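You operate a simulated robot arm through the tools that you are given. There is no shell and no other tool. Be economical: measure what you need, move in short steps, check, and stop when the job is done.

Carry out the task below with a simulated two-armed robot. There is one attempt and no reset: what you move stays moved.

## Task
Back off all four flange nuts with the orange wrench.
Fine: about a quarter turn each; stand the wrench back on its peg.

Only the result counts: the job must be done as asked and must still hold three seconds after the hand-in. Knocking over, shifting, dropping, spilling or breaking anything else fails it.

## Robot
Two 7-joint arms with fingered hands on one trunk, on a base that drives. Base frame: it is fixed to the floor where the robot stands at the start and does not move with it; the origin is under the middle of the robot, x ahead of it, y to its left, z up. Units: mm, degrees, N and s.
The left shoulder is at the start at [29, 104, 1246], the right one opposite. With the tool pointing down near the work surface each hand reaches from about 200 to 560 mm from the robot's upright axis, wherever it stands, measured 20 degrees to its own side. Places, roughly: back left flange nut [700, 400, 1000]; back right flange nut [700, 300, 1000]; foot of the wrench peg [500, 200, 900]; front left flange nut [600, 400, 1000]; front right flange nut [600, 300, 1000]. Payload 2.4 kg a hand.
The tool frame of a hand sits at the grasp point between the pads (the TCP): z along the fingers, y along the line on which they close. The tips reach 17 mm beyond it. The gripper opens to 88 mm. The gripper's body begins 47 mm behind the TCP. The gripper is a hand of 2 fingers: y runs from the thumb to the fingers, the wrist lies at [0, 0, -165] in the tool frame, and closing takes about 1.5 s.
Orientation is that of the tool frame in the base frame, as a unit quaternion [w, x, y, z]. With the fingers straight down and closing along the base's y, the tool's x points along the base's -x, its y along +y and its z along -z.

## Interface
- The arms move only by the tool nudge_tool. It takes "left_series", "right_series" or both (then of equal length, played together; a hand with none holds still); each is a list of rows, each a list of 6 numbers: the turn, a rotation vector about the tool's x, y, z in degrees, then the shift along the tool's x, y, z in mm. In form: [[rx, ry, rz, tx, ty, tz], ...]. A call has 1 to 12 rows; each row is the pose to reach, as a shift and turn from the pose commanded when the call began, along the tool's axes at that moment. "left_hand" and "right_hand" are, for a hand that has rows, the opening, from 0 (shut) to 1 (fully open), set as the call begins (left out, the last holds). Rows are played at 5 a second. More than 50 mm and 8.6 degrees between two rows, or a gripper value outside its range, and nothing of the call is played. Where a pose cannot be reached the arm comes as near as it can. A force on the tool above 40 N (or 10 N above the force at the start of the call, whichever is more), or a blocked arm, ends the call early, and 0.2 s more pass. Each finger travels about 153 mm/s and halts on what it meets, pressing with about 26 N; the grip force reading is that of the motor and also rises with nothing between the fingers. The clock runs only during rows and for 0.2 s after the last one: add rows that repeat a pose to give the fingers time. The reply holds the time, the measured pose of the TCP, the force on the tool along the base axes, the opening and the grip force, in the units named above and with some noise, with the torque about the TCP (base axes, N m) and any sound that the robot's microphone picked up.
- Cameras (640 x 400 px; columns grow to the right, rows downward): "scene" is now at [107.8, 32.2, 1195.7]; the picture's right is [0.36, -0.93, 0.00], its down [0.14, 0.05, -0.99] and it looks along [0.92, 0.36, 0.15] (base axes); focal length 214 px, centre (320, 200). "left" rides on the left gripper at [-50, 3, -63] in its tool frame; the picture's right is [-0.06, -1.00, 0.00], its down [0.78, -0.05, -0.62] and it looks along [0.62, -0.04, 0.79] (tool axes); focal length 275 px, centre (320, 200). "right" rides on the right gripper at [50, 3, -64] in its tool frame; the picture's right is [-0.06, 1.00, 0.00], its down [-0.78, -0.05, -0.62] and it looks along [-0.62, -0.04, 0.79] (tool axes); focal length 275 px, centre (320, 200). There is no depth. A picture from a camera that has moved, and an enlarged one, comes with that camera's place and axes in the base frame and with its lens.
- camera(camera): a new picture of that camera. The clock stands still meanwhile.
- move_column(by): slides the trunk up (or, below 0, down) by that many mm; the arms and the scene camera ride with it, the base frame stays. It gives what a move gives, with no picture.
- roll_base(legs): drives the robot by 1 to 6 legs, each [ahead, left, turn to the left] in mm, mm and degrees, along the robot's own axes; the way and the turn of a leg run together, so that a leg with both is an arc; at most 1500 mm and 180 degrees a leg. The arms and the cameras ride along, it lands a little off, and it stops where it bumps. It gives what a move gives.
- set_fingers(finger1, thumb_bend, hand): sets how far each is bent, from 0 (flat) to 1 (curled in); at 0.3 the hand is open as for a grip, at 0.7 the pads meet at the TCP. One left out holds its place. A second passes; each finger stops where it meets its share of the squeeze, and holds until it gets a number again. A gripper value or a shape takes the hand back. It gives what a move gives, with no picture; readings hold the bend of each and the force on the fingers (four entries, about 0 where the hand has none), thumb and palm.
- grasp_type(shape, hand): the hand has 2 fingers and takes this shape, open, in about a second: jaw (thumb against the fingers, like two jaws); tri (thumb and two fingers); tip (a fingertip pinch); poke (one finger out to press); point (the index stretched); flat (the hand flat); cup (the hand cupped); fist (a fist). The gripper value then closes the fingers along that shape, each until it touches; the sizes above hold for jaw. It gives what a move gives, with no picture.
- pan_tilt(pan, tilt): turns the head with the scene camera to pan (to the left, within 60 degrees either way) and tilt (down, from -29 to 69), counted from straight ahead of the robot. It gives what a move gives.
- inspect(camera, box): a new picture of the part [left, top, right, bottom] of that camera's present view, enlarged. The clock stands still meanwhile.
- close_job(): hands the job in; it is judged then, once.

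Go step by step. Nothing tells you exact positions but the pictures and the camera data: compare them with the known pose of the tool, close in by small moves and look again before you grip or let go. The budget is 120 turns and 100 pictures, counting those below and the enlarged ones. Unless the task says otherwise, let go and move clear before handing in, and close with one line.

The tools are called after "Emit:" as name(argument=value, ...) on one line, values as JSON. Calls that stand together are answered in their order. nudge_tool: Moves the arms, as the interface text tells. Its arguments: {"type":"object","properties":{"left_series":{"type":"array","items":{"type":"array","items":{"type":"number"}}},"left_hand":{"type":"number"},"right_series":{"type":"array","items":{"type":"array","items":{"type":"number"}}},"right_hand":{"type":"number"}},"required":[]} The other tools are called the same way: move_column (by) slides the trunk up or down; grasp_type (shape, hand) gives the hand a shape; set_fingers (finger1, thumb_bend, hand) moves the fingers one by one; roll_base (legs) drives the base; pan_tilt (pan, tilt) turns the head that bears the scene camera; camera (camera) takes a picture; inspect (camera, box) takes an enlarged picture of a part of a camera's view; close_job () hands the job in.

At the start:

```text
time: 0.0
left_tool_pos: [315.8, 298.3, 1350.3]
left_orientation: [0.0, -0.001, 1.0, 0.001]
left_force: [0.0, -0.5, 0.8]
left_torque: [-0.03, -0.03, 0.01]
left_finger_gap: 87.7
left_gripper_force: 0.1
left_shape: jaw
left_bend: [0.3, 0.3]
left_finger forces: [0.0, 0.0, 0.0, 0.0, 0.1, 0.1]
right_tool_pos: [297.6, 45.0, 1361.7]
right_orientation: [0.0, 0.0, 1.0, -0.001]
right_force: [-0.8, 0.5, -0.2]
right_torque: [0.04, -0.01, 0.02]
right_finger_gap: 87.9
right_gripper_force: 0.0
right_shape: jaw
right_bend: [0.3, 0.3]
right_finger forces: [0.0, 0.1, 0.1, 0.1, 0.0, 0.1]
trunk travel left (down, up): [-475.0, 375.0]
robot x, y, heading: [1.2, -0.1, 0.1]
head pan, tilt: [21.3, -8.6]
```

scene: 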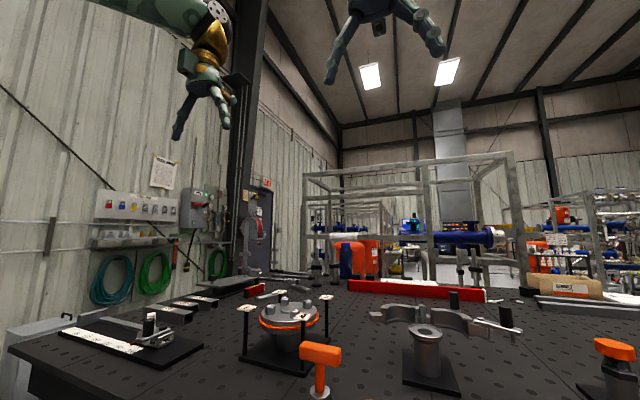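
right: 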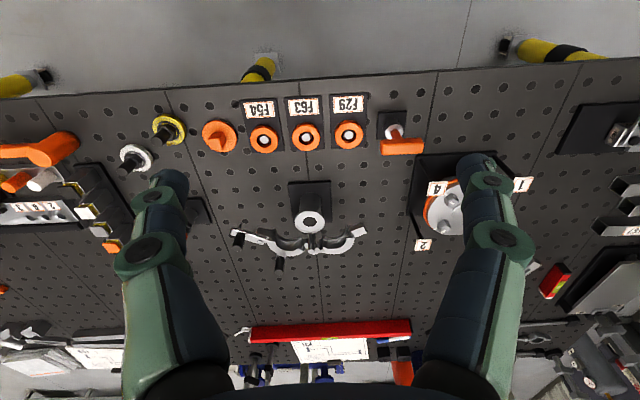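
left: 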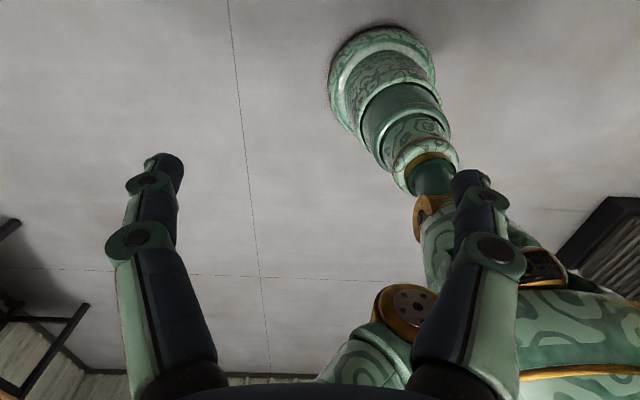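

I see a flange with numbered flags around it and an orange-handled tool standing near the peg. I'll tilt the head toward the work and look closer.

Emit:
pan_tilt(pan=28, tilt=25)

Emit:
camera(camera="scene")

Emit:
inspect(camera="right", box=[360, 90, 560, 270])

```text
time: 1.0
left_tool_pos: [316.8, 296.5, 1349.2]
left_orientation: [-0.001, -0.001, 1.0, 0.0]
left_force: [0.7, -0.3, -0.1]
left_torque: [-0.02, 0.01, -0.03]
left_finger_gap: 87.7
left_gripper_force: 0.0
left_shape: jaw
left_bend: [0.3, 0.3]
left_finger forces: [0.0, 0.0, 0.1, 0.0, 0.1, 0.0]
right_tool_pos: [297.4, 45.2, 1362.4]
right_orientation: [0.0, 0.0, 1.0, 0.0]
right_force: [-0.1, 0.2, 0.2]
right_torque: [-0.03, 0.02, 0.0]
right_finger_gap: 87.7
right_gripper_force: 0.1
right_shape: jaw
right_bend: [0.3, 0.3]
right_finger forces: [0.0, 0.1, 0.1, 0.0, 0.0, 0.0]
trunk travel left (down, up): [-475.0, 375.0]
robot x, y, heading: [0.1, -1.5, -0.2]
head pan, tilt: [28.0, 25.0]
```

```text
96 pictures are left
camera scene: at [109.7, 44.5, 1142.2], right [0.47, -0.88, 0.0], down [-0.37, -0.2, -0.91], along [0.8, 0.43, -0.42], focal length 214 px, centre (320, 200)
```

scene: 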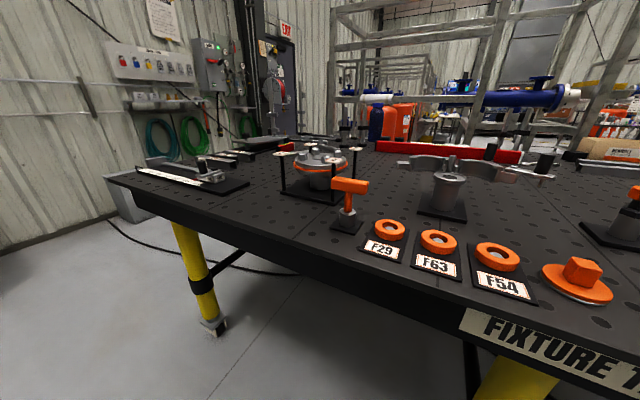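

```text
2.22 times, centred on (460, 180) of right
camera zoom: at [248.9, 48.6, 1425.4], right [0.06, 1.0, 0.0], down [0.78, -0.05, 0.62], along [0.62, -0.04, -0.79], focal length 612 px, centre (9, 244)
```

zoom: 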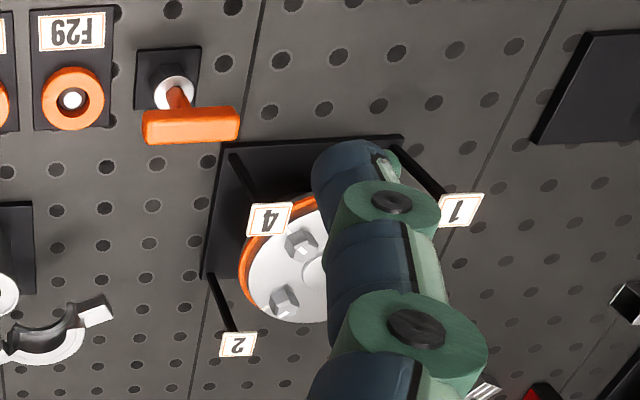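

The wrench looks like an orange T-handle socket standing on its peg. I'll look for details on the flange and notices.

Emit:
inspect(camera="scene", box=[265, 130, 385, 240])

Emit:
inspect(camera="scene", box=[100, 0, 220, 80])

Emit:
inspect(camera="right", box=[220, 310, 420, 380])

```text
3.64 times, centred on (325, 185) of scene
camera zoom: at [109.7, 44.5, 1142.2], right [0.47, -0.88, 0.0], down [-0.37, -0.2, -0.91], along [0.8, 0.43, -0.42], focal length 780 px, centre (302, 254)
```

zoom: 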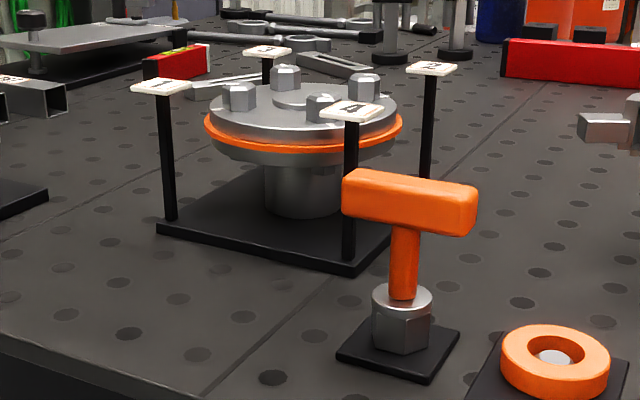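

```text
5.00 times, centred on (160, 40) of scene
camera zoom: at [109.7, 44.5, 1142.2], right [0.47, -0.88, 0.0], down [-0.37, -0.2, -0.91], along [0.8, 0.43, -0.42], focal length 1072 px, centre (1120, 1000)
```

zoom: 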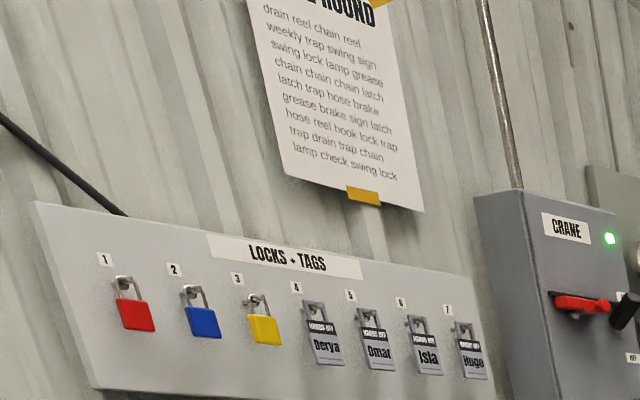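

```text
3.20 times, centred on (320, 345) of right
camera zoom: at [248.9, 48.6, 1425.4], right [0.06, 1.0, 0.0], down [0.78, -0.05, 0.62], along [0.62, -0.04, -0.79], focal length 881 px, centre (320, -264)
```

zoom: 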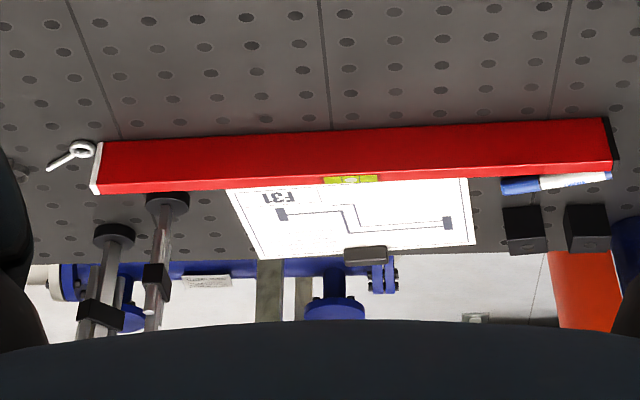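

The T-handle socket wrench (steel hex socket at the bottom) stands on its peg; the flange nuts are plain hexes on top of the flange. I'll drive nearer so the left arm covers both peg and flange.

Emit:
roll_base(legs=[[0, 140, 0], [150, 0, 0]])

Emit:
pan_tilt(pan=15, tilt=35)

Emit:
camera(camera="scene")

Emit:
camera(camera="right")

```text
time: 3.3
left_tool_pos: [468.5, 436.4, 1348.5]
left_orientation: [0.0, 0.0, 1.0, 0.0]
left_force: [-1.0, 0.2, -0.3]
left_torque: [0.01, -0.02, -0.01]
left_finger_gap: 88.1
left_gripper_force: 0.0
left_shape: jaw
left_bend: [0.3, 0.3]
left_finger forces: [0.0, 0.0, 0.0, 0.0, 0.1, 0.0]
right_tool_pos: [452.4, 183.7, 1362.5]
right_orientation: [-0.001, 0.0, 1.0, 0.0]
right_force: [0.6, 0.3, -0.3]
right_torque: [0.02, 0.01, 0.0]
right_finger_gap: 87.9
right_gripper_force: 0.0
right_shape: jaw
right_bend: [0.3, 0.3]
right_finger forces: [0.0, 0.0, 0.0, 0.1, 0.1, 0.0]
trunk travel left (down, up): [-475.0, 375.0]
robot x, y, heading: [150.6, 135.2, -0.3]
head pan, tilt: [28.0, 25.0]
```

```text
time: 4.0
left_tool_pos: [467.7, 436.0, 1348.4]
left_orientation: [0.0, 0.0, 1.0, 0.0]
left_force: [-0.6, -0.4, -0.4]
left_torque: [0.0, -0.02, 0.01]
left_finger_gap: 87.9
left_gripper_force: 0.0
left_shape: jaw
left_bend: [0.3, 0.3]
left_finger forces: [0.0, 0.0, 0.0, 0.0, 0.0, 0.1]
right_tool_pos: [450.2, 184.1, 1362.6]
right_orientation: [0.0, 0.0, 1.0, 0.0]
right_force: [-0.3, -0.8, -0.8]
right_torque: [-0.01, 0.04, -0.01]
right_finger_gap: 87.7
right_gripper_force: 0.0
right_shape: jaw
right_bend: [0.3, 0.3]
right_finger forces: [0.0, 0.0, 0.1, 0.0, 0.0, 0.0]
trunk travel left (down, up): [-475.0, 375.0]
robot x, y, heading: [150.9, 135.9, 0.2]
head pan, tilt: [15.0, 35.0]
```

```text
91 pictures are left
camera scene: at [265.4, 163.4, 1126.4], right [0.26, -0.97, 0.0], down [-0.55, -0.15, -0.82], along [0.79, 0.21, -0.57], focal length 214 px, centre (320, 200)
```

scene: 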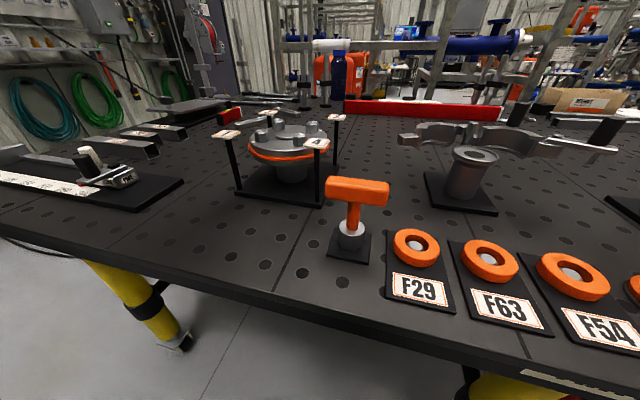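

```text
90 pictures are left
camera right: at [400.9, 187.7, 1425.3], right [0.06, 1.0, 0.0], down [0.78, -0.05, 0.62], along [0.62, -0.04, -0.79], focal length 275 px, centre (320, 200)
```

right: 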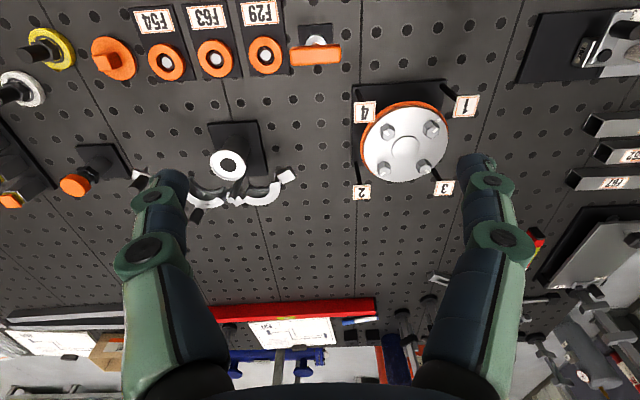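

The flange flags read 1 front-left, 4 front-right, 2 back-right, 3 back-left. I'll check clearance between my base and the table edge before going nearer.

Emit:
pan_tilt(pan=0, tilt=69)

Emit:
camera(camera="scene")

Emit:
inspect(camera="right", box=[280, 10, 500, 210])

```text
time: 5.0
left_tool_pos: [467.6, 435.4, 1349.4]
left_orientation: [0.0, -0.001, 1.0, -0.001]
left_force: [0.7, -1.1, -0.6]
left_torque: [-0.01, 0.01, 0.01]
left_finger_gap: 88.2
left_gripper_force: 0.0
left_shape: jaw
left_bend: [0.3, 0.3]
left_finger forces: [0.0, 0.1, 0.1, 0.1, 0.1, 0.0]
right_tool_pos: [450.2, 183.4, 1362.1]
right_orientation: [0.0, 0.0, 1.0, 0.0]
right_force: [-0.1, 0.2, 0.2]
right_torque: [-0.03, 0.03, 0.01]
right_finger_gap: 88.1
right_gripper_force: 0.0
right_shape: jaw
right_bend: [0.3, 0.3]
right_finger forces: [0.0, 0.1, 0.1, 0.0, 0.1, 0.0]
trunk travel left (down, up): [-475.0, 375.0]
robot x, y, heading: [153.9, 139.4, 0.1]
head pan, tilt: [0.0, 68.8]
```

```text
89 pictures are left
camera scene: at [236.1, 140.6, 1082.8], right [0.0, -1.0, 0.0], down [-0.93, 0.0, -0.36], along [0.36, 0.0, -0.93], focal length 214 px, centre (320, 200)
```

scene: 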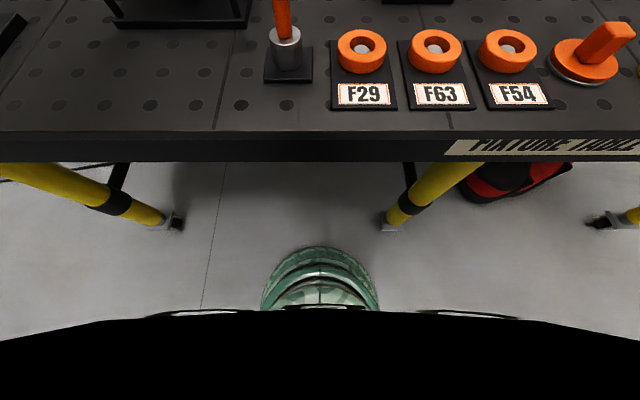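

```text
2.00 times, centred on (390, 110) of right
camera zoom: at [400.8, 187.6, 1425.4], right [0.06, 1.0, 0.0], down [0.78, -0.05, 0.62], along [0.62, -0.04, -0.79], focal length 551 px, centre (180, 380)
```

zoom: 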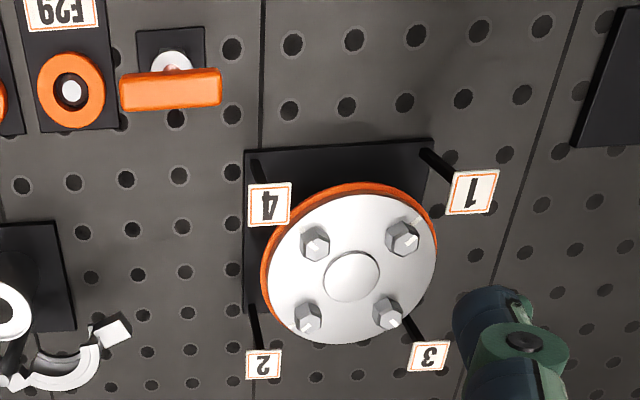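

Table clearance is fine, and flange nuts measure about (594,352), (594,283), (664,283), (664,352) with tops at z≈1012; the wrench bar is near (478,176,992) along y. I'll drive 55 mm ahead, then move the right hand out of the way with its camera turned to the left.

Emit:
roll_base(legs=[[55, 0, 0]])

Emit:
nudge_tool(right_series=[[0, 0, -7.5, 0, -18, 0], [0, 0, -15, 0, -36, 0], [0, 0, -22.5, 0, -54, 0], [0, 0, -30, 0, -72, 0], [0, 0, -37.5, 0, -90, 0], [0, 0, -45, 0, -108, 0], [0, 0, -52.5, 0, -126, 0], [0, 0, -60, 0, -144, 0], [0, 0, -67.5, 0, -162, 0], [0, 0, -75, 0, -180, 0], [0, 0, -82.5, 0, -198, 0], [0, 0, -90, 0, -216, 0]])

Emit:
camera(camera="right")

```text
time: 6.0
left_tool_pos: [521.7, 437.1, 1348.8]
left_orientation: [0.0, 0.0, 1.0, 0.0]
left_force: [0.5, 0.3, 0.0]
left_torque: [-0.01, 0.03, -0.03]
left_finger_gap: 88.2
left_gripper_force: 0.1
left_shape: jaw
left_bend: [0.3, 0.3]
left_finger forces: [0.0, 0.1, 0.0, 0.1, 0.0, 0.0]
right_tool_pos: [505.0, 184.7, 1362.6]
right_orientation: [0.0, 0.0, 1.0, 0.0]
right_force: [-0.3, -0.5, -0.3]
right_torque: [-0.01, 0.0, -0.01]
right_finger_gap: 88.0
right_gripper_force: 0.1
right_shape: jaw
right_bend: [0.3, 0.3]
right_finger forces: [0.0, 0.0, 0.1, 0.0, 0.0, 0.0]
trunk travel left (down, up): [-475.0, 375.0]
robot x, y, heading: [203.2, 136.9, -0.1]
head pan, tilt: [0.0, 68.8]
```

```text
time: 8.6
left_tool_pos: [520.6, 435.3, 1349.5]
left_orientation: [0.0, 0.0, 1.0, 0.0]
left_force: [0.4, 0.1, 0.4]
left_torque: [0.02, 0.0, -0.01]
left_finger_gap: 88.1
left_gripper_force: 0.1
left_shape: jaw
left_bend: [0.3, 0.3]
left_finger forces: [0.0, 0.0, 0.0, 0.0, 0.1, 0.0]
right_tool_pos: [503.7, -33.7, 1362.9]
right_orientation: [0.001, 0.708, -0.707, -0.001]
right_force: [-0.4, -0.8, -0.9]
right_torque: [0.0, -0.01, -0.01]
right_finger_gap: 88.0
right_gripper_force: 0.1
right_shape: jaw
right_bend: [0.3, 0.3]
right_finger forces: [0.1, 0.0, 0.0, 0.0, 0.1, 0.0]
trunk travel left (down, up): [-475.0, 375.0]
robot x, y, heading: [206.1, 137.9, 0.2]
head pan, tilt: [0.0, 68.8]
```

```text
87 pictures are left
camera right: at [501.2, -82.1, 1425.3], right [-1.0, 0.06, 0.0], down [0.05, 0.78, 0.62], along [0.04, 0.62, -0.79], focal length 275 px, centre (320, 200)
```

right: 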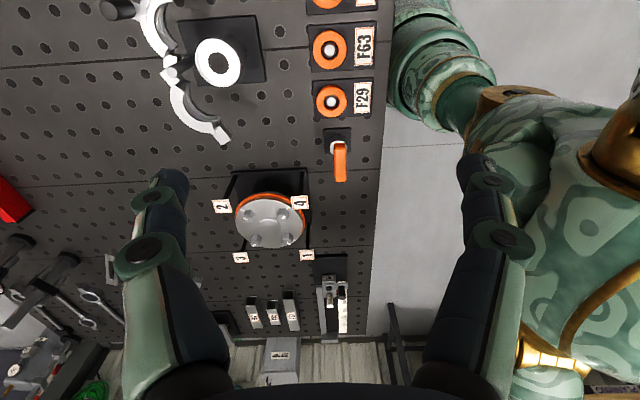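

The right camera now overlooks things. I'll bring the left hand over the wrench, turned 90° so its fingers close across the bar.

Emit:
nudge_tool(left_series=[[0, 0, 7.5, 3.6, -21.6, 8], [0, 0, 15, 7.2, -43.2, 16], [0, 0, 22.5, 10.8, -64.8, 24], [0, 0, 30, 14.4, -86.4, 32], [0, 0, 37.5, 18, -108, 40], [0, 0, 45, 21.6, -129.6, 48], [0, 0, 52.5, 25.2, -151.2, 56], [0, 0, 60, 28.8, -172.8, 64], [0, 0, 67.5, 32.4, -194.4, 72], [0, 0, 75, 36, -216, 80], [0, 0, 82.5, 39.6, -237.6, 88], [0, 0, 90, 43, -260, 96]], left_hand=1)

Emit:
camera(camera="left")

Emit:
camera(camera="right")

```text
time: 11.2
left_tool_pos: [471.8, 188.9, 1252.2]
left_orientation: [0.0, 0.707, 0.707, 0.001]
left_force: [-1.0, 0.4, -0.3]
left_torque: [0.04, 0.0, 0.0]
left_finger_gap: 88.0
left_gripper_force: 0.1
left_shape: jaw
left_bend: [0.3, 0.3]
left_finger forces: [0.0, 0.0, 0.0, 0.1, 0.0, 0.1]
left hand out of reach, approached as far as the arm can: row 12
right_tool_pos: [502.7, -30.9, 1362.6]
right_orientation: [0.0, 0.708, -0.707, 0.0]
right_force: [-0.5, 0.4, 0.2]
right_torque: [-0.03, 0.01, 0.0]
right_finger_gap: 87.9
right_gripper_force: 0.1
right_shape: jaw
right_bend: [0.3, 0.3]
right_finger forces: [0.0, 0.0, 0.1, 0.0, 0.0, 0.1]
trunk travel left (down, up): [-475.0, 375.0]
robot x, y, heading: [208.5, 139.3, -0.1]
head pan, tilt: [0.0, 68.8]
```

```text
86 pictures are left
camera left: at [474.2, 138.8, 1316.6], right [-1.0, -0.06, 0.0], down [-0.05, 0.78, 0.62], along [-0.04, 0.62, -0.79], focal length 275 px, centre (320, 200)
```

left: 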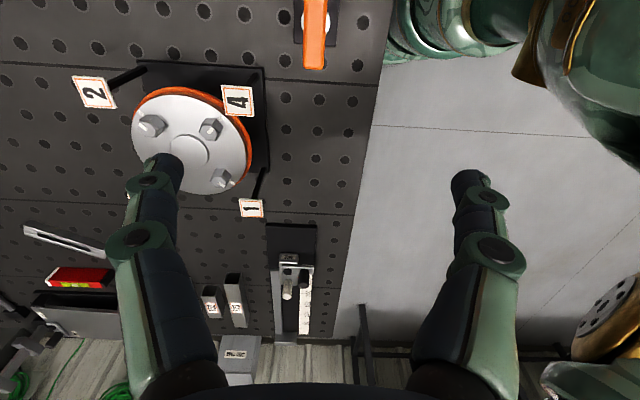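

```text
85 pictures are left
camera right: at [500.3, -81.4, 1425.7], right [-1.0, 0.06, 0.0], down [0.05, 0.78, 0.62], along [0.04, 0.62, -0.79], focal length 275 px, centre (320, 200)
```

right: 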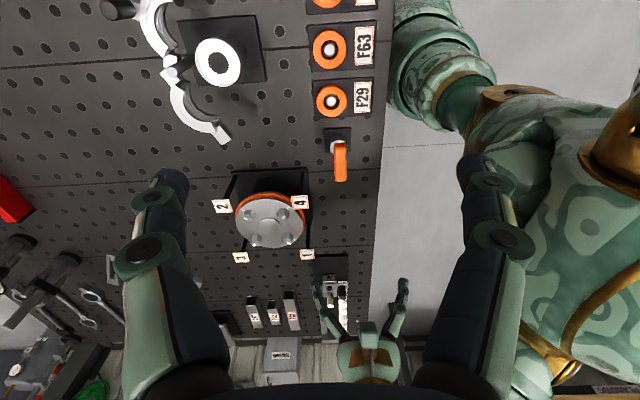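

The arm was slightly short at that height; I'll go lower, where the reach should be better, and check.

Emit:
nudge_tool(left_series=[[0, 0, 0, 0, 0, 30], [0, 0, 0, 0, 0, 60], [0, 0, 0, 0, 0, 90], [0, 0, 0, 0, 0, 120], [0, 0, 0, 0, 0, 120]])

Emit:
camera(camera="left")

Emit:
camera(camera="right")

```text
time: 12.4
left_tool_pos: [473.9, 189.3, 1131.2]
left_orientation: [0.0, 0.707, 0.707, 0.0]
left_force: [-0.3, -0.6, 0.3]
left_torque: [-0.01, -0.05, -0.02]
left_finger_gap: 87.8
left_gripper_force: 0.0
left_shape: jaw
left_bend: [0.3, 0.3]
left_finger forces: [0.0, 0.0, 0.1, 0.0, 0.1, 0.0]
right_tool_pos: [503.8, -31.9, 1364.0]
right_orientation: [0.0, -0.707, 0.707, 0.0]
right_force: [-0.2, 0.4, 1.2]
right_torque: [0.01, -0.01, 0.02]
right_finger_gap: 88.2
right_gripper_force: 0.0
right_shape: jaw
right_bend: [0.3, 0.3]
right_finger forces: [0.0, 0.0, 0.0, 0.0, 0.0, 0.0]
trunk travel left (down, up): [-475.0, 375.0]
robot x, y, heading: [207.7, 141.4, -0.1]
head pan, tilt: [0.0, 68.8]
```

```text
84 pictures are left
camera left: at [474.1, 138.7, 1196.5], right [-1.0, -0.06, 0.0], down [-0.05, 0.78, 0.62], along [-0.04, 0.62, -0.79], focal length 275 px, centre (320, 200)
```

left: 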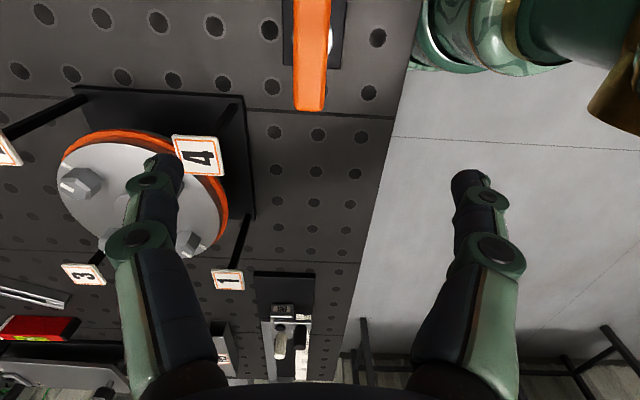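

```text
83 pictures are left
camera right: at [501.1, -81.8, 1425.5], right [-1.0, 0.06, 0.0], down [0.05, 0.78, 0.62], along [0.04, 0.62, -0.79], focal length 275 px, centre (320, 200)
```

right: 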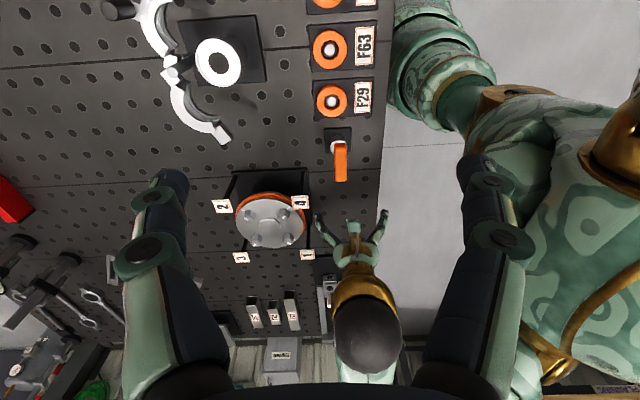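

The bar centre is about (477.5,173,992). I'll shift there at this height and look again.

Emit:
nudge_tool(left_series=[[0, 0, 0, -8, 2, 15], [0, 0, 0, -16, 4, 30], [0, 0, 0, -16, 4, 30]])

Emit:
camera(camera="left")

Emit:
pan_tilt(pan=5, tilt=35)

Emit:
camera(camera="scene")

```text
time: 13.2
left_tool_pos: [477.3, 189.4, 1104.9]
left_orientation: [0.001, 0.707, 0.707, -0.001]
left_force: [-0.6, 0.2, -0.5]
left_torque: [-0.03, 0.03, 0.0]
left_finger_gap: 87.6
left_gripper_force: 0.1
left_shape: jaw
left_bend: [0.3, 0.3]
left_finger forces: [0.0, 0.0, 0.1, 0.0, 0.1, 0.0]
left hand out of reach, approached as far as the arm can: row 1, 2, 3
right_tool_pos: [503.8, -33.2, 1363.1]
right_orientation: [0.0, -0.706, 0.708, -0.001]
right_force: [0.1, -0.2, -0.9]
right_torque: [-0.02, -0.02, 0.0]
right_finger_gap: 87.9
right_gripper_force: 0.1
right_shape: jaw
right_bend: [0.3, 0.3]
right_finger forces: [0.1, 0.0, 0.0, 0.0, 0.0, 0.1]
trunk travel left (down, up): [-475.0, 375.0]
robot x, y, heading: [206.5, 140.1, -0.2]
head pan, tilt: [0.0, 68.8]
```

```text
82 pictures are left
camera left: at [478.0, 138.8, 1169.3], right [-1.0, -0.06, 0.0], down [-0.05, 0.78, 0.62], along [-0.04, 0.62, -0.79], focal length 275 px, centre (320, 200)
```

left: 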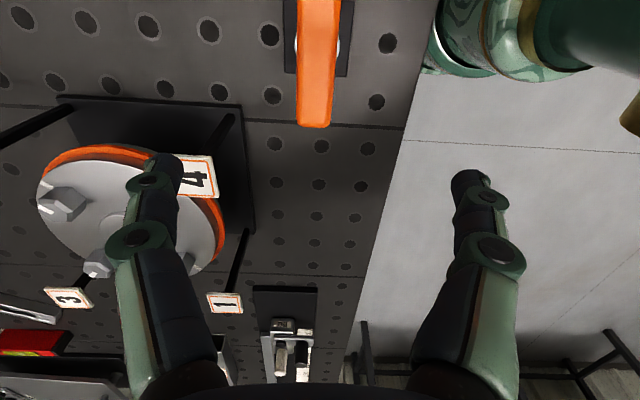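

```text
time: 14.2
left_tool_pos: [477.3, 188.7, 1104.3]
left_orientation: [0.0, 0.707, 0.707, 0.0]
left_force: [-0.7, 1.1, -0.6]
left_torque: [0.04, -0.04, 0.02]
left_finger_gap: 87.9
left_gripper_force: 0.0
left_shape: jaw
left_bend: [0.3, 0.3]
left_finger forces: [0.0, 0.0, 0.0, 0.0, 0.0, 0.0]
right_tool_pos: [504.8, -32.0, 1361.8]
right_orientation: [0.0, -0.706, 0.708, 0.0]
right_force: [-0.5, -1.0, 0.6]
right_torque: [-0.04, -0.01, 0.0]
right_finger_gap: 88.2
right_gripper_force: 0.1
right_shape: jaw
right_bend: [0.3, 0.3]
right_finger forces: [0.0, 0.0, 0.0, 0.0, 0.0, 0.1]
trunk travel left (down, up): [-475.0, 375.0]
robot x, y, heading: [203.7, 140.1, -0.0]
head pan, tilt: [5.0, 35.0]
```

```text
81 pictures are left
camera scene: at [321.7, 148.0, 1126.3], right [0.09, -1.0, 0.0], down [-0.57, -0.05, -0.82], along [0.82, 0.07, -0.57], focal length 214 px, centre (320, 200)
```

scene: 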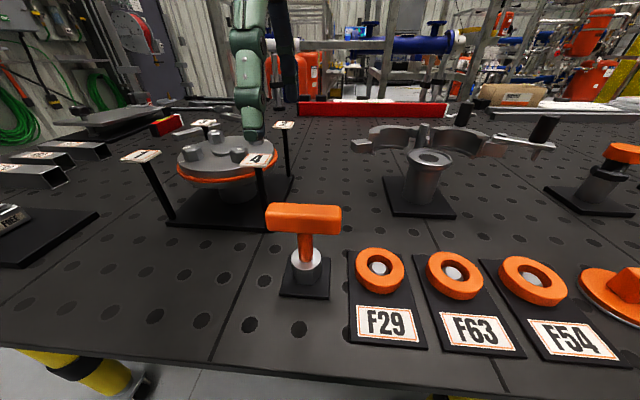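

The left arm's side limit is about y=189 here, so I'll shift the base 40 mm to the right and re-measure.

Emit:
roll_base(legs=[[0, -42, 0]])

Emit:
nudge_tool(left_series=[[0, 0, 0, 13, 0, 0], [0, 0, 0, 26, 0, 0], [0, 0, 0, 26, 0, 0]])

Emit:
camera(camera="left")

```text
time: 15.1
left_tool_pos: [476.2, 145.8, 1103.9]
left_orientation: [-0.001, 0.707, 0.707, 0.0]
left_force: [-0.1, 0.8, 0.0]
left_torque: [0.01, 0.01, -0.02]
left_finger_gap: 88.1
left_gripper_force: 0.1
left_shape: jaw
left_bend: [0.3, 0.3]
left_finger forces: [0.1, 0.1, 0.0, 0.1, 0.0, 0.0]
right_tool_pos: [504.7, -75.8, 1363.3]
right_orientation: [-0.001, 0.708, -0.706, -0.001]
right_force: [-0.4, -1.0, -0.1]
right_torque: [0.02, 0.03, -0.02]
right_finger_gap: 87.8
right_gripper_force: 0.0
right_shape: jaw
right_bend: [0.3, 0.3]
right_finger forces: [0.0, 0.0, 0.0, 0.0, 0.0, 0.0]
trunk travel left (down, up): [-475.0, 375.0]
robot x, y, heading: [206.0, 98.6, -0.1]
head pan, tilt: [5.0, 35.0]
```

```text
time: 15.9
left_tool_pos: [476.9, 172.8, 1103.6]
left_orientation: [0.001, 0.707, 0.707, 0.0]
left_force: [-0.8, 0.9, -0.7]
left_torque: [0.01, 0.03, 0.0]
left_finger_gap: 87.9
left_gripper_force: 0.1
left_shape: jaw
left_bend: [0.3, 0.3]
left_finger forces: [0.1, 0.0, 0.0, 0.0, 0.0, 0.1]
right_tool_pos: [504.3, -75.0, 1362.1]
right_orientation: [0.0, -0.707, 0.707, 0.0]
right_force: [0.7, -0.2, -1.1]
right_torque: [-0.02, 0.0, -0.01]
right_finger_gap: 87.9
right_gripper_force: 0.1
right_shape: jaw
right_bend: [0.3, 0.3]
right_finger forces: [0.1, 0.0, 0.0, 0.0, 0.0, 0.1]
trunk travel left (down, up): [-475.0, 375.0]
robot x, y, heading: [204.4, 99.9, -0.4]
head pan, tilt: [5.0, 35.0]
```

```text
80 pictures are left
camera left: at [478.0, 122.8, 1169.1], right [-1.0, -0.06, 0.0], down [-0.05, 0.79, 0.62], along [-0.04, 0.62, -0.79], focal length 275 px, centre (320, 200)
```

left: 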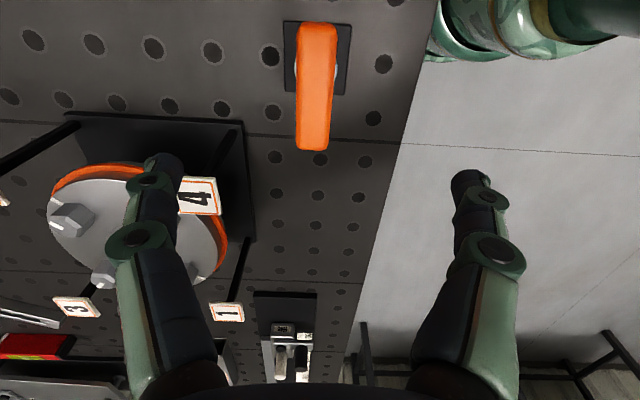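

Bar centre is about (477.5,175). I'll align and descend around the bar, still open.

Emit:
nudge_tool(left_series=[[0, 0, 0, 2, 0.5, 30], [0, 0, 0, 2, 0.5, 60], [0, 0, 0, 2, 0.5, 85], [0, 0, 0, 2, 0.5, 100], [0, 0, 0, 2, 0.5, 111], [0, 0, 0, 2, 0.5, 111]])

Emit:
camera(camera="left")

Emit:
camera(camera="scene")

```text
time: 17.3
left_tool_pos: [475.2, 190.1, 1004.6]
left_orientation: [0.001, 0.707, 0.707, 0.0]
left_force: [-0.1, 0.0, 0.4]
left_torque: [-0.01, 0.0, 0.01]
left_finger_gap: 87.8
left_gripper_force: 0.0
left_shape: jaw
left_bend: [0.3, 0.3]
left_finger forces: [0.0, 0.0, 0.0, 0.1, 0.0, 0.0]
left hand out of reach, approached as far as the arm can: row 3, 4, 5, 6
right_tool_pos: [503.5, -74.8, 1362.2]
right_orientation: [0.001, 0.708, -0.707, 0.001]
right_force: [0.1, -0.9, 0.0]
right_torque: [0.01, 0.04, 0.0]
right_finger_gap: 88.0
right_gripper_force: 0.1
right_shape: jaw
right_bend: [0.3, 0.3]
right_finger forces: [0.0, 0.0, 0.0, 0.0, 0.0, 0.0]
trunk travel left (down, up): [-475.0, 375.0]
robot x, y, heading: [206.9, 99.0, -0.0]
head pan, tilt: [5.0, 35.0]
```

```text
79 pictures are left
camera left: at [477.2, 141.2, 1069.9], right [-1.0, -0.06, 0.0], down [-0.05, 0.79, 0.62], along [-0.04, 0.62, -0.79], focal length 275 px, centre (320, 200)
```

left: 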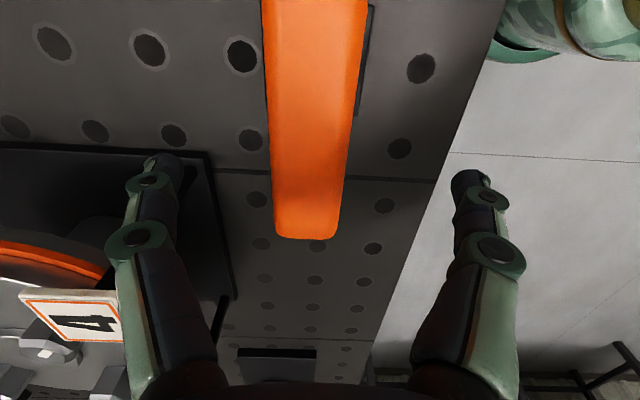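

```text
78 pictures are left
camera scene: at [321.7, 105.4, 1126.4], right [0.09, -1.0, 0.0], down [-0.57, -0.05, -0.82], along [0.82, 0.07, -0.57], focal length 214 px, centre (320, 200)
```

scene: 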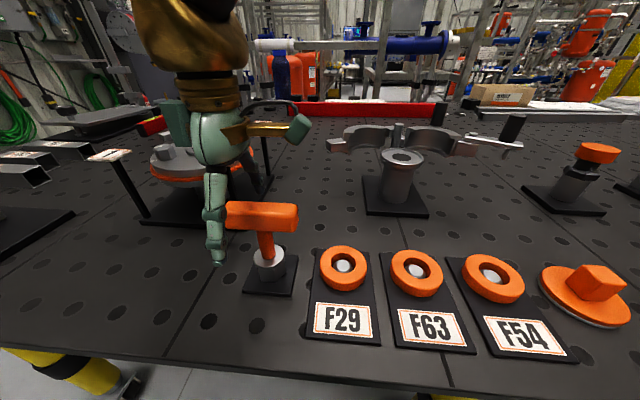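

The arm is folded too tight (shoulder too near the wrist), so I'll raise the trunk 130 mm; then re-aim above the bar.

Emit:
move_column(by=130)

Emit:
nudge_tool(left_series=[[0, 0, 0, -7, 1, 10], [0, 0, 0, -15, 2, 30], [0, 0, 0, -15, 2, 30]])

Emit:
camera(camera="left")

```text
time: 18.8
left_tool_pos: [476.1, 192.1, 1139.4]
left_orientation: [0.009, 0.707, 0.707, 0.006]
left_force: [-0.4, -1.0, 0.2]
left_torque: [0.02, 0.04, -0.01]
left_finger_gap: 87.5
left_gripper_force: 0.1
left_shape: jaw
left_bend: [0.3, 0.3]
left_finger forces: [0.0, 0.0, 0.0, 0.0, 0.0, 0.0]
right_tool_pos: [503.8, -75.0, 1492.6]
right_orientation: [0.0, -0.706, 0.708, 0.0]
right_force: [-0.4, -1.2, 0.0]
right_torque: [0.02, 0.02, 0.01]
right_finger_gap: 88.1
right_gripper_force: 0.0
right_shape: jaw
right_bend: [0.3, 0.3]
right_finger forces: [0.1, 0.1, 0.1, 0.0, 0.1, 0.0]
trunk travel left (down, up): [-605.0, 245.0]
robot x, y, heading: [203.5, 96.7, 0.2]
head pan, tilt: [5.0, 35.0]
```

```text
time: 19.6
left_tool_pos: [474.6, 198.3, 1131.3]
left_orientation: [0.008, 0.708, 0.707, 0.006]
left_force: [0.5, 0.3, -0.9]
left_torque: [0.03, 0.03, 0.01]
left_finger_gap: 88.0
left_gripper_force: 0.0
left_shape: jaw
left_bend: [0.3, 0.3]
left_finger forces: [0.1, 0.0, 0.0, 0.0, 0.0, 0.0]
left hand out of reach, approached as far as the arm can: row 1, 2, 3
right_tool_pos: [503.1, -75.5, 1492.9]
right_orientation: [-0.001, 0.707, -0.707, 0.0]
right_force: [0.1, 0.0, 0.3]
right_torque: [0.02, -0.05, -0.03]
right_finger_gap: 87.8
right_gripper_force: 0.2
right_shape: jaw
right_bend: [0.3, 0.3]
right_finger forces: [0.1, 0.0, 0.0, 0.1, 0.1, 0.0]
trunk travel left (down, up): [-605.0, 245.0]
robot x, y, heading: [207.3, 98.4, -0.1]
head pan, tilt: [5.0, 35.0]
```

```text
77 pictures are left
camera left: at [476.2, 148.6, 1197.0], right [-1.0, -0.06, -0.02], down [-0.06, 0.79, 0.61], along [-0.02, 0.61, -0.79], focal length 275 px, centre (320, 200)
```

left: 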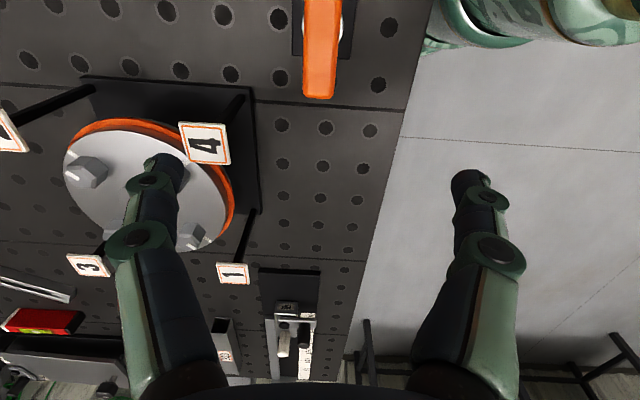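

Raising the trunk didn't help, so a wrist-joint limit is binding in this roll; I'll try gripping from the opposite roll (turned 180°), which may also free the turning range.

Emit:
nudge_tool(left_series=[[0, 0, -7.5, 5, 0, -5], [0, 0, -15, 10, 0, -10], [0, 0, -22.5, 15, 0, -10], [0, 0, -30, 20, 0, -10], [0, 0, -37.5, 20, 0, -10], [0, 0, -45, 20, 0, -10], [0, 0, -52.5, 20, 0, -10], [0, 0, -60, 20, 0, -10], [0, 0, -67.5, 20, 0, -10], [0, 0, -75, 20, 0, -10], [0, 0, -82.5, 20, 0, -10], [0, 0, -90, 20, 0, -10]])

Emit:
nudge_tool(left_series=[[0, 0, -7.5, 0, 0, 0], [0, 0, -15, 0, 0, 0], [0, 0, -22.5, 0, 0, 0], [0, 0, -30, 0, 0, 0], [0, 0, -37.5, 0, 0, 0], [0, 0, -45, 0, 0, 0], [0, 0, -52.5, 0, 0, 0], [0, 0, -60, 0, 0, 0], [0, 0, -67.5, 0, 0, 0], [0, 0, -75, 0, 0, 0], [0, 0, -82.5, 0, 0, 0], [0, 0, -90, 0, 0, 0]])

Emit:
camera(camera="left")

```text
time: 22.2
left_tool_pos: [475.5, 217.2, 1141.3]
left_orientation: [0.01, -0.002, 1.0, -0.002]
left_force: [0.5, 0.3, 0.2]
left_torque: [0.01, -0.02, 0.0]
left_finger_gap: 87.8
left_gripper_force: 0.0
left_shape: jaw
left_bend: [0.3, 0.3]
left_finger forces: [0.0, 0.0, 0.1, 0.0, 0.0, 0.0]
right_tool_pos: [504.3, -75.1, 1492.0]
right_orientation: [0.0, -0.707, 0.707, 0.0]
right_force: [0.8, -0.4, 0.3]
right_torque: [0.01, 0.01, 0.01]
right_finger_gap: 87.9
right_gripper_force: 0.0
right_shape: jaw
right_bend: [0.3, 0.3]
right_finger forces: [0.0, 0.0, 0.1, 0.0, 0.0, 0.0]
trunk travel left (down, up): [-605.0, 245.0]
robot x, y, heading: [210.3, 94.8, -0.2]
head pan, tilt: [5.0, 35.0]
```

```text
time: 24.8
left_tool_pos: [475.0, 217.5, 1140.6]
left_orientation: [-0.006, 0.708, -0.706, 0.009]
left_force: [-0.2, 0.4, 0.8]
left_torque: [-0.02, 0.0, -0.01]
left_finger_gap: 88.1
left_gripper_force: 0.1
left_shape: jaw
left_bend: [0.3, 0.3]
left_finger forces: [0.0, 0.1, 0.0, 0.0, 0.1, 0.0]
right_tool_pos: [504.1, -74.3, 1492.1]
right_orientation: [0.0, -0.707, 0.708, 0.0]
right_force: [0.1, -0.7, 0.2]
right_torque: [-0.03, -0.02, 0.0]
right_finger_gap: 87.9
right_gripper_force: 0.0
right_shape: jaw
right_bend: [0.3, 0.3]
right_finger forces: [0.0, 0.0, 0.0, 0.0, 0.0, 0.0]
trunk travel left (down, up): [-605.0, 245.0]
robot x, y, heading: [208.3, 95.7, -0.2]
head pan, tilt: [5.0, 35.0]
```

```text
76 pictures are left
camera left: at [468.8, 267.8, 1206.3], right [1.0, 0.06, 0.02], down [0.04, -0.78, 0.62], along [0.06, -0.62, -0.78], focal length 275 px, centre (320, 200)
```

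left: 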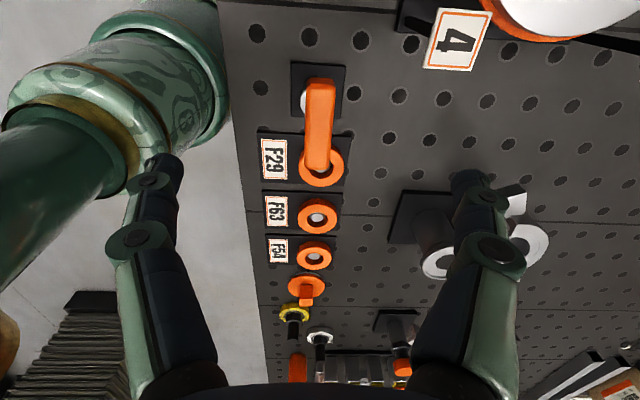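

The opposite roll works. I'll level the small tilt and shift over the bar.

Emit:
nudge_tool(left_series=[[-0.6, 0, 0, 20, -1, 10], [-1.2, 0, 0, 42, -2.5, 30], [-1.2, 0, 0, 42, -2.5, 60], [-1.2, 0, 0, 42, -2.5, 80], [-1.2, 0, 0, 42, -2.5, 80]])

Emit:
camera(camera="left")

```text
time: 26.0
left_tool_pos: [475.4, 219.5, 1107.5]
left_orientation: [-0.001, -0.707, 0.708, -0.001]
left_force: [-1.2, 0.8, -0.2]
left_torque: [0.01, -0.03, -0.01]
left_finger_gap: 88.0
left_gripper_force: 0.0
left_shape: jaw
left_bend: [0.3, 0.3]
left_finger forces: [0.0, 0.0, 0.1, 0.0, 0.0, 0.1]
left hand out of reach, approached as far as the arm can: row 2, 3, 4, 5
right_tool_pos: [502.7, -75.8, 1492.7]
right_orientation: [0.0, -0.707, 0.707, 0.0]
right_force: [-0.2, -0.3, -0.4]
right_torque: [0.04, 0.04, -0.03]
right_finger_gap: 87.7
right_gripper_force: 0.1
right_shape: jaw
right_bend: [0.3, 0.3]
right_finger forces: [0.0, 0.0, 0.0, 0.0, 0.1, 0.0]
trunk travel left (down, up): [-605.0, 245.0]
robot x, y, heading: [205.1, 97.1, -0.2]
head pan, tilt: [5.0, 35.0]
```

```text
75 pictures are left
camera left: at [470.0, 269.4, 1172.6], right [1.0, 0.06, 0.0], down [0.05, -0.78, 0.62], along [0.04, -0.62, -0.78], focal length 275 px, centre (320, 200)
```

left: 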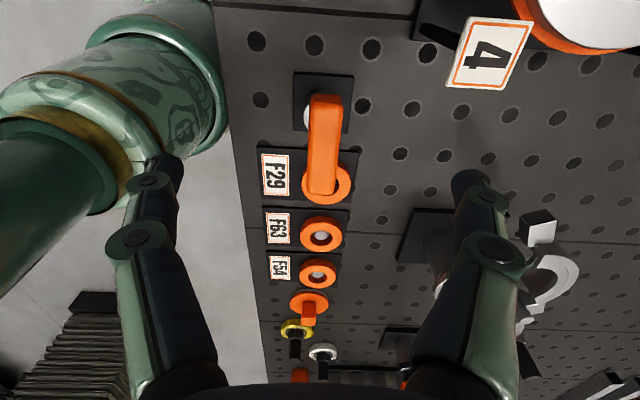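

The limit is inward reach, not roll. I'll shift the base 60 mm more to the right, lift the hand, and lower the trunk back.

Emit:
roll_base(legs=[[0, -60, 0]])

Emit:
nudge_tool(left_series=[[0, 0, 0, -4, -2, -40], [0, 0, 0, -8, -2, -80], [0, 0, 0, -15, -2, -120], [0, 0, 0, -15, -2, -120]])

Emit:
move_column(by=-130)

Emit:
camera(camera="left")

```text
time: 27.0
left_tool_pos: [474.8, 156.1, 1108.1]
left_orientation: [0.001, 0.707, -0.707, 0.001]
left_force: [0.2, -0.3, -0.1]
left_torque: [0.04, -0.01, 0.04]
left_finger_gap: 87.8
left_gripper_force: 0.1
left_shape: jaw
left_bend: [0.3, 0.3]
left_finger forces: [0.0, 0.0, 0.0, 0.0, 0.0, 0.0]
right_tool_pos: [504.1, -139.0, 1492.3]
right_orientation: [0.001, -0.706, 0.708, 0.0]
right_force: [-0.2, 0.5, -0.7]
right_torque: [0.02, -0.01, 0.01]
right_finger_gap: 87.6
right_gripper_force: 0.0
right_shape: jaw
right_bend: [0.3, 0.3]
right_finger forces: [0.0, 0.0, 0.1, 0.0, 0.1, 0.0]
trunk travel left (down, up): [-605.0, 245.0]
robot x, y, heading: [207.4, 31.1, -0.2]
head pan, tilt: [5.0, 35.0]
```

```text
time: 28.0
left_tool_pos: [477.8, 171.6, 1228.8]
left_orientation: [-0.002, -0.707, 0.707, -0.001]
left_force: [0.3, -0.4, -0.8]
left_torque: [0.0, 0.02, -0.02]
left_finger_gap: 87.9
left_gripper_force: 0.2
left_shape: jaw
left_bend: [0.3, 0.3]
left_finger forces: [0.0, 0.1, 0.0, 0.0, 0.0, 0.1]
right_tool_pos: [505.0, -137.5, 1492.8]
right_orientation: [0.0, -0.707, 0.707, 0.001]
right_force: [-0.7, -0.5, 1.1]
right_torque: [0.02, 0.01, 0.0]
right_finger_gap: 87.9
right_gripper_force: 0.1
right_shape: jaw
right_bend: [0.3, 0.3]
right_finger forces: [0.1, 0.0, 0.0, 0.0, 0.1, 0.0]
trunk travel left (down, up): [-605.0, 245.0]
robot x, y, heading: [204.8, 35.3, -0.1]
head pan, tilt: [5.0, 35.0]
```

```text
time: 29.6
left_tool_pos: [476.3, 172.3, 1098.2]
left_orientation: [0.002, 0.707, -0.707, 0.001]
left_force: [-0.7, -0.5, 0.6]
left_torque: [-0.05, -0.01, -0.03]
left_finger_gap: 88.0
left_gripper_force: 0.1
left_shape: jaw
left_bend: [0.3, 0.3]
left_finger forces: [0.0, 0.1, 0.0, 0.0, 0.0, 0.1]
right_tool_pos: [503.2, -136.9, 1362.1]
right_orientation: [0.001, -0.706, 0.708, 0.0]
right_force: [0.0, -0.3, -1.2]
right_torque: [0.03, -0.01, 0.0]
right_finger_gap: 88.0
right_gripper_force: 0.1
right_shape: jaw
right_bend: [0.3, 0.3]
right_finger forces: [0.0, 0.0, 0.1, 0.1, 0.1, 0.0]
trunk travel left (down, up): [-475.0, 375.0]
robot x, y, heading: [206.8, 33.9, -0.0]
head pan, tilt: [5.0, 35.0]
```

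```text
74 pictures are left
camera left: at [471.6, 222.3, 1162.8], right [1.0, 0.06, 0.0], down [0.05, -0.78, 0.62], along [0.04, -0.62, -0.78], focal length 275 px, centre (320, 200)
```

left: 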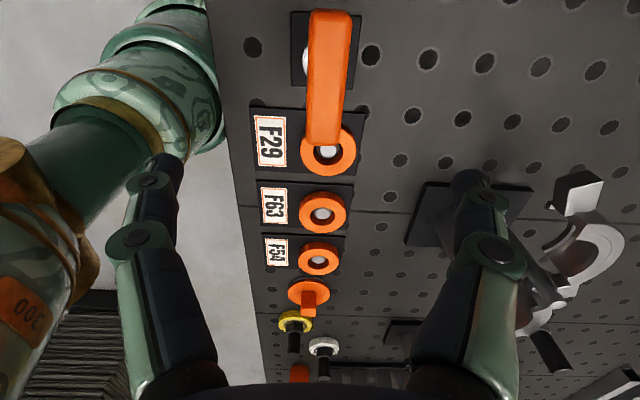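

Bar centre reads (478,175.5). I'll align and descend around it.

Emit:
nudge_tool(left_series=[[0, 0, -1.2, -3.5, -2, 30], [0, 0, -1.2, -3.5, -2, 60], [0, 0, -1.2, -3.5, -2, 85], [0, 0, -1.2, -3.5, -2, 100], [0, 0, -1.2, -3.5, -2, 107], [0, 0, -1.2, -3.5, -2, 107]])

Emit:
camera(camera="left")

Emit:
camera(camera="scene")

```text
time: 31.0
left_tool_pos: [479.4, 174.5, 990.3]
left_orientation: [0.001, 0.714, -0.7, 0.001]
left_force: [0.1, -0.6, -0.1]
left_torque: [0.01, 0.03, -0.02]
left_finger_gap: 88.0
left_gripper_force: 0.0
left_shape: jaw
left_bend: [0.3, 0.3]
left_finger forces: [0.1, 0.0, 0.1, 0.1, 0.0, 0.0]
right_tool_pos: [503.9, -137.3, 1362.0]
right_orientation: [0.001, -0.707, 0.707, 0.0]
right_force: [-0.3, 0.5, 0.5]
right_torque: [-0.02, 0.01, -0.01]
right_finger_gap: 87.9
right_gripper_force: 0.1
right_shape: jaw
right_bend: [0.3, 0.3]
right_finger forces: [0.0, 0.0, 0.1, 0.0, 0.0, 0.0]
trunk travel left (down, up): [-475.0, 375.0]
robot x, y, heading: [205.2, 35.4, -0.2]
head pan, tilt: [5.0, 35.0]
```

```text
73 pictures are left
camera left: at [472.9, 224.8, 1055.2], right [1.0, 0.08, 0.0], down [0.06, -0.78, 0.62], along [0.05, -0.62, -0.78], focal length 275 px, centre (320, 200)
```

left: 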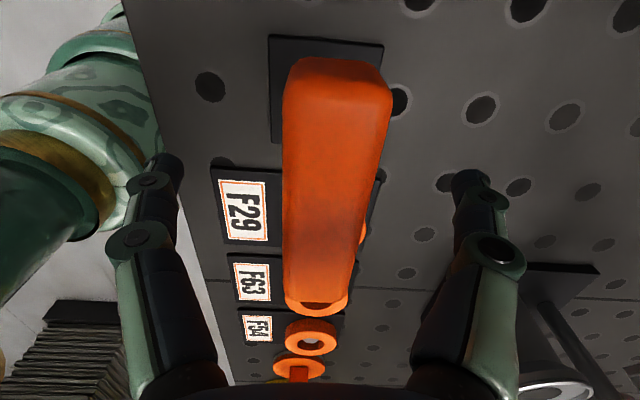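

```text
72 pictures are left
camera scene: at [321.6, 43.0, 1126.4], right [0.09, -1.0, 0.0], down [-0.57, -0.05, -0.82], along [0.82, 0.07, -0.57], focal length 214 px, centre (320, 200)
```

scene: 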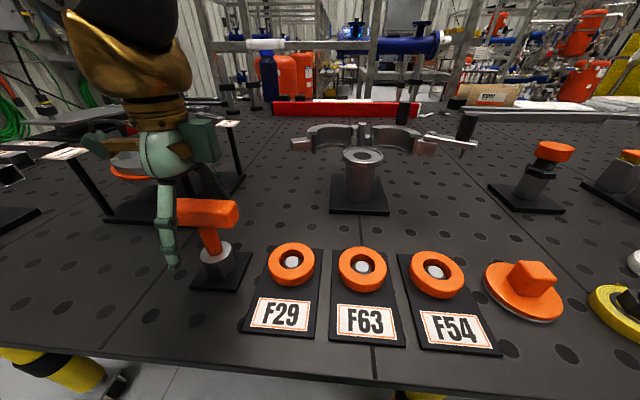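

The bar sits squarely between the fingers. Closing on it.

Emit:
nudge_tool(left_series=[[0, 0, 0, 0, 0, 0], [0, 0, 0, 0, 0, 0], [0, 0, 0, 0, 0, 0], [0, 0, 0, 0, 0, 0], [0, 0, 0, 0, 0, 0], [0, 0, 0, 0, 0, 0], [0, 0, 0, 0, 0, 0], [0, 0, 0, 0, 0, 0]], left_hand=0)

Emit:
inspect(camera="scene", box=[130, 150, 290, 300])

Emit:
camera(camera="left")

```text
time: 32.8
left_tool_pos: [478.7, 175.0, 991.9]
left_orientation: [0.002, 0.715, -0.699, 0.001]
left_force: [-1.0, 0.5, -2.6]
left_torque: [-0.02, 0.11, -0.01]
left_finger_gap: 12.0
left_gripper_force: 26.0
left_shape: jaw
left_bend: [0.72, 0.73]
left_finger forces: [24.3, 0.0, 0.1, 0.0, 22.0, 0.1]
right_tool_pos: [504.6, -136.4, 1363.1]
right_orientation: [0.0, -0.707, 0.708, 0.0]
right_force: [0.4, 0.5, 0.0]
right_torque: [0.02, -0.02, -0.01]
right_finger_gap: 87.8
right_gripper_force: 0.0
right_shape: jaw
right_bend: [0.3, 0.3]
right_finger forces: [0.0, 0.1, 0.1, 0.0, 0.1, 0.1]
trunk travel left (down, up): [-475.0, 375.0]
robot x, y, heading: [207.7, 34.8, -0.5]
head pan, tilt: [5.0, 35.0]
```

```text
2.67 times, centred on (210, 225) of scene
camera zoom: at [321.5, 43.1, 1126.4], right [0.09, -1.0, 0.0], down [-0.57, -0.05, -0.82], along [0.82, 0.07, -0.57], focal length 572 px, centre (613, 133)
```

zoom: 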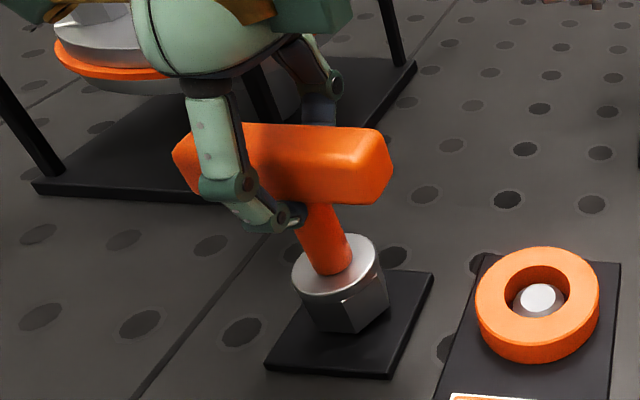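

```text
70 pictures are left
camera left: at [472.9, 224.8, 1055.4], right [1.0, 0.08, 0.0], down [0.06, -0.78, 0.62], along [0.05, -0.62, -0.78], focal length 275 px, centre (320, 200)
```

left: 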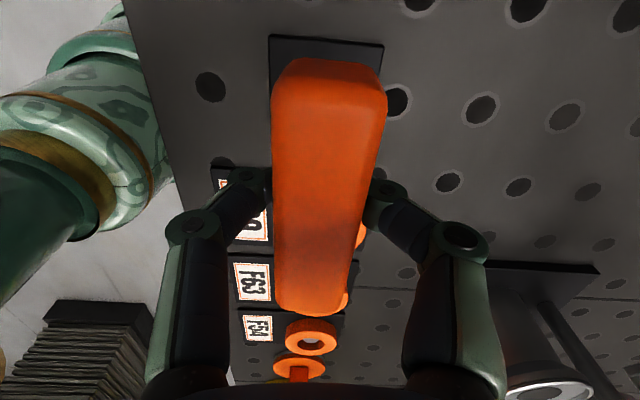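

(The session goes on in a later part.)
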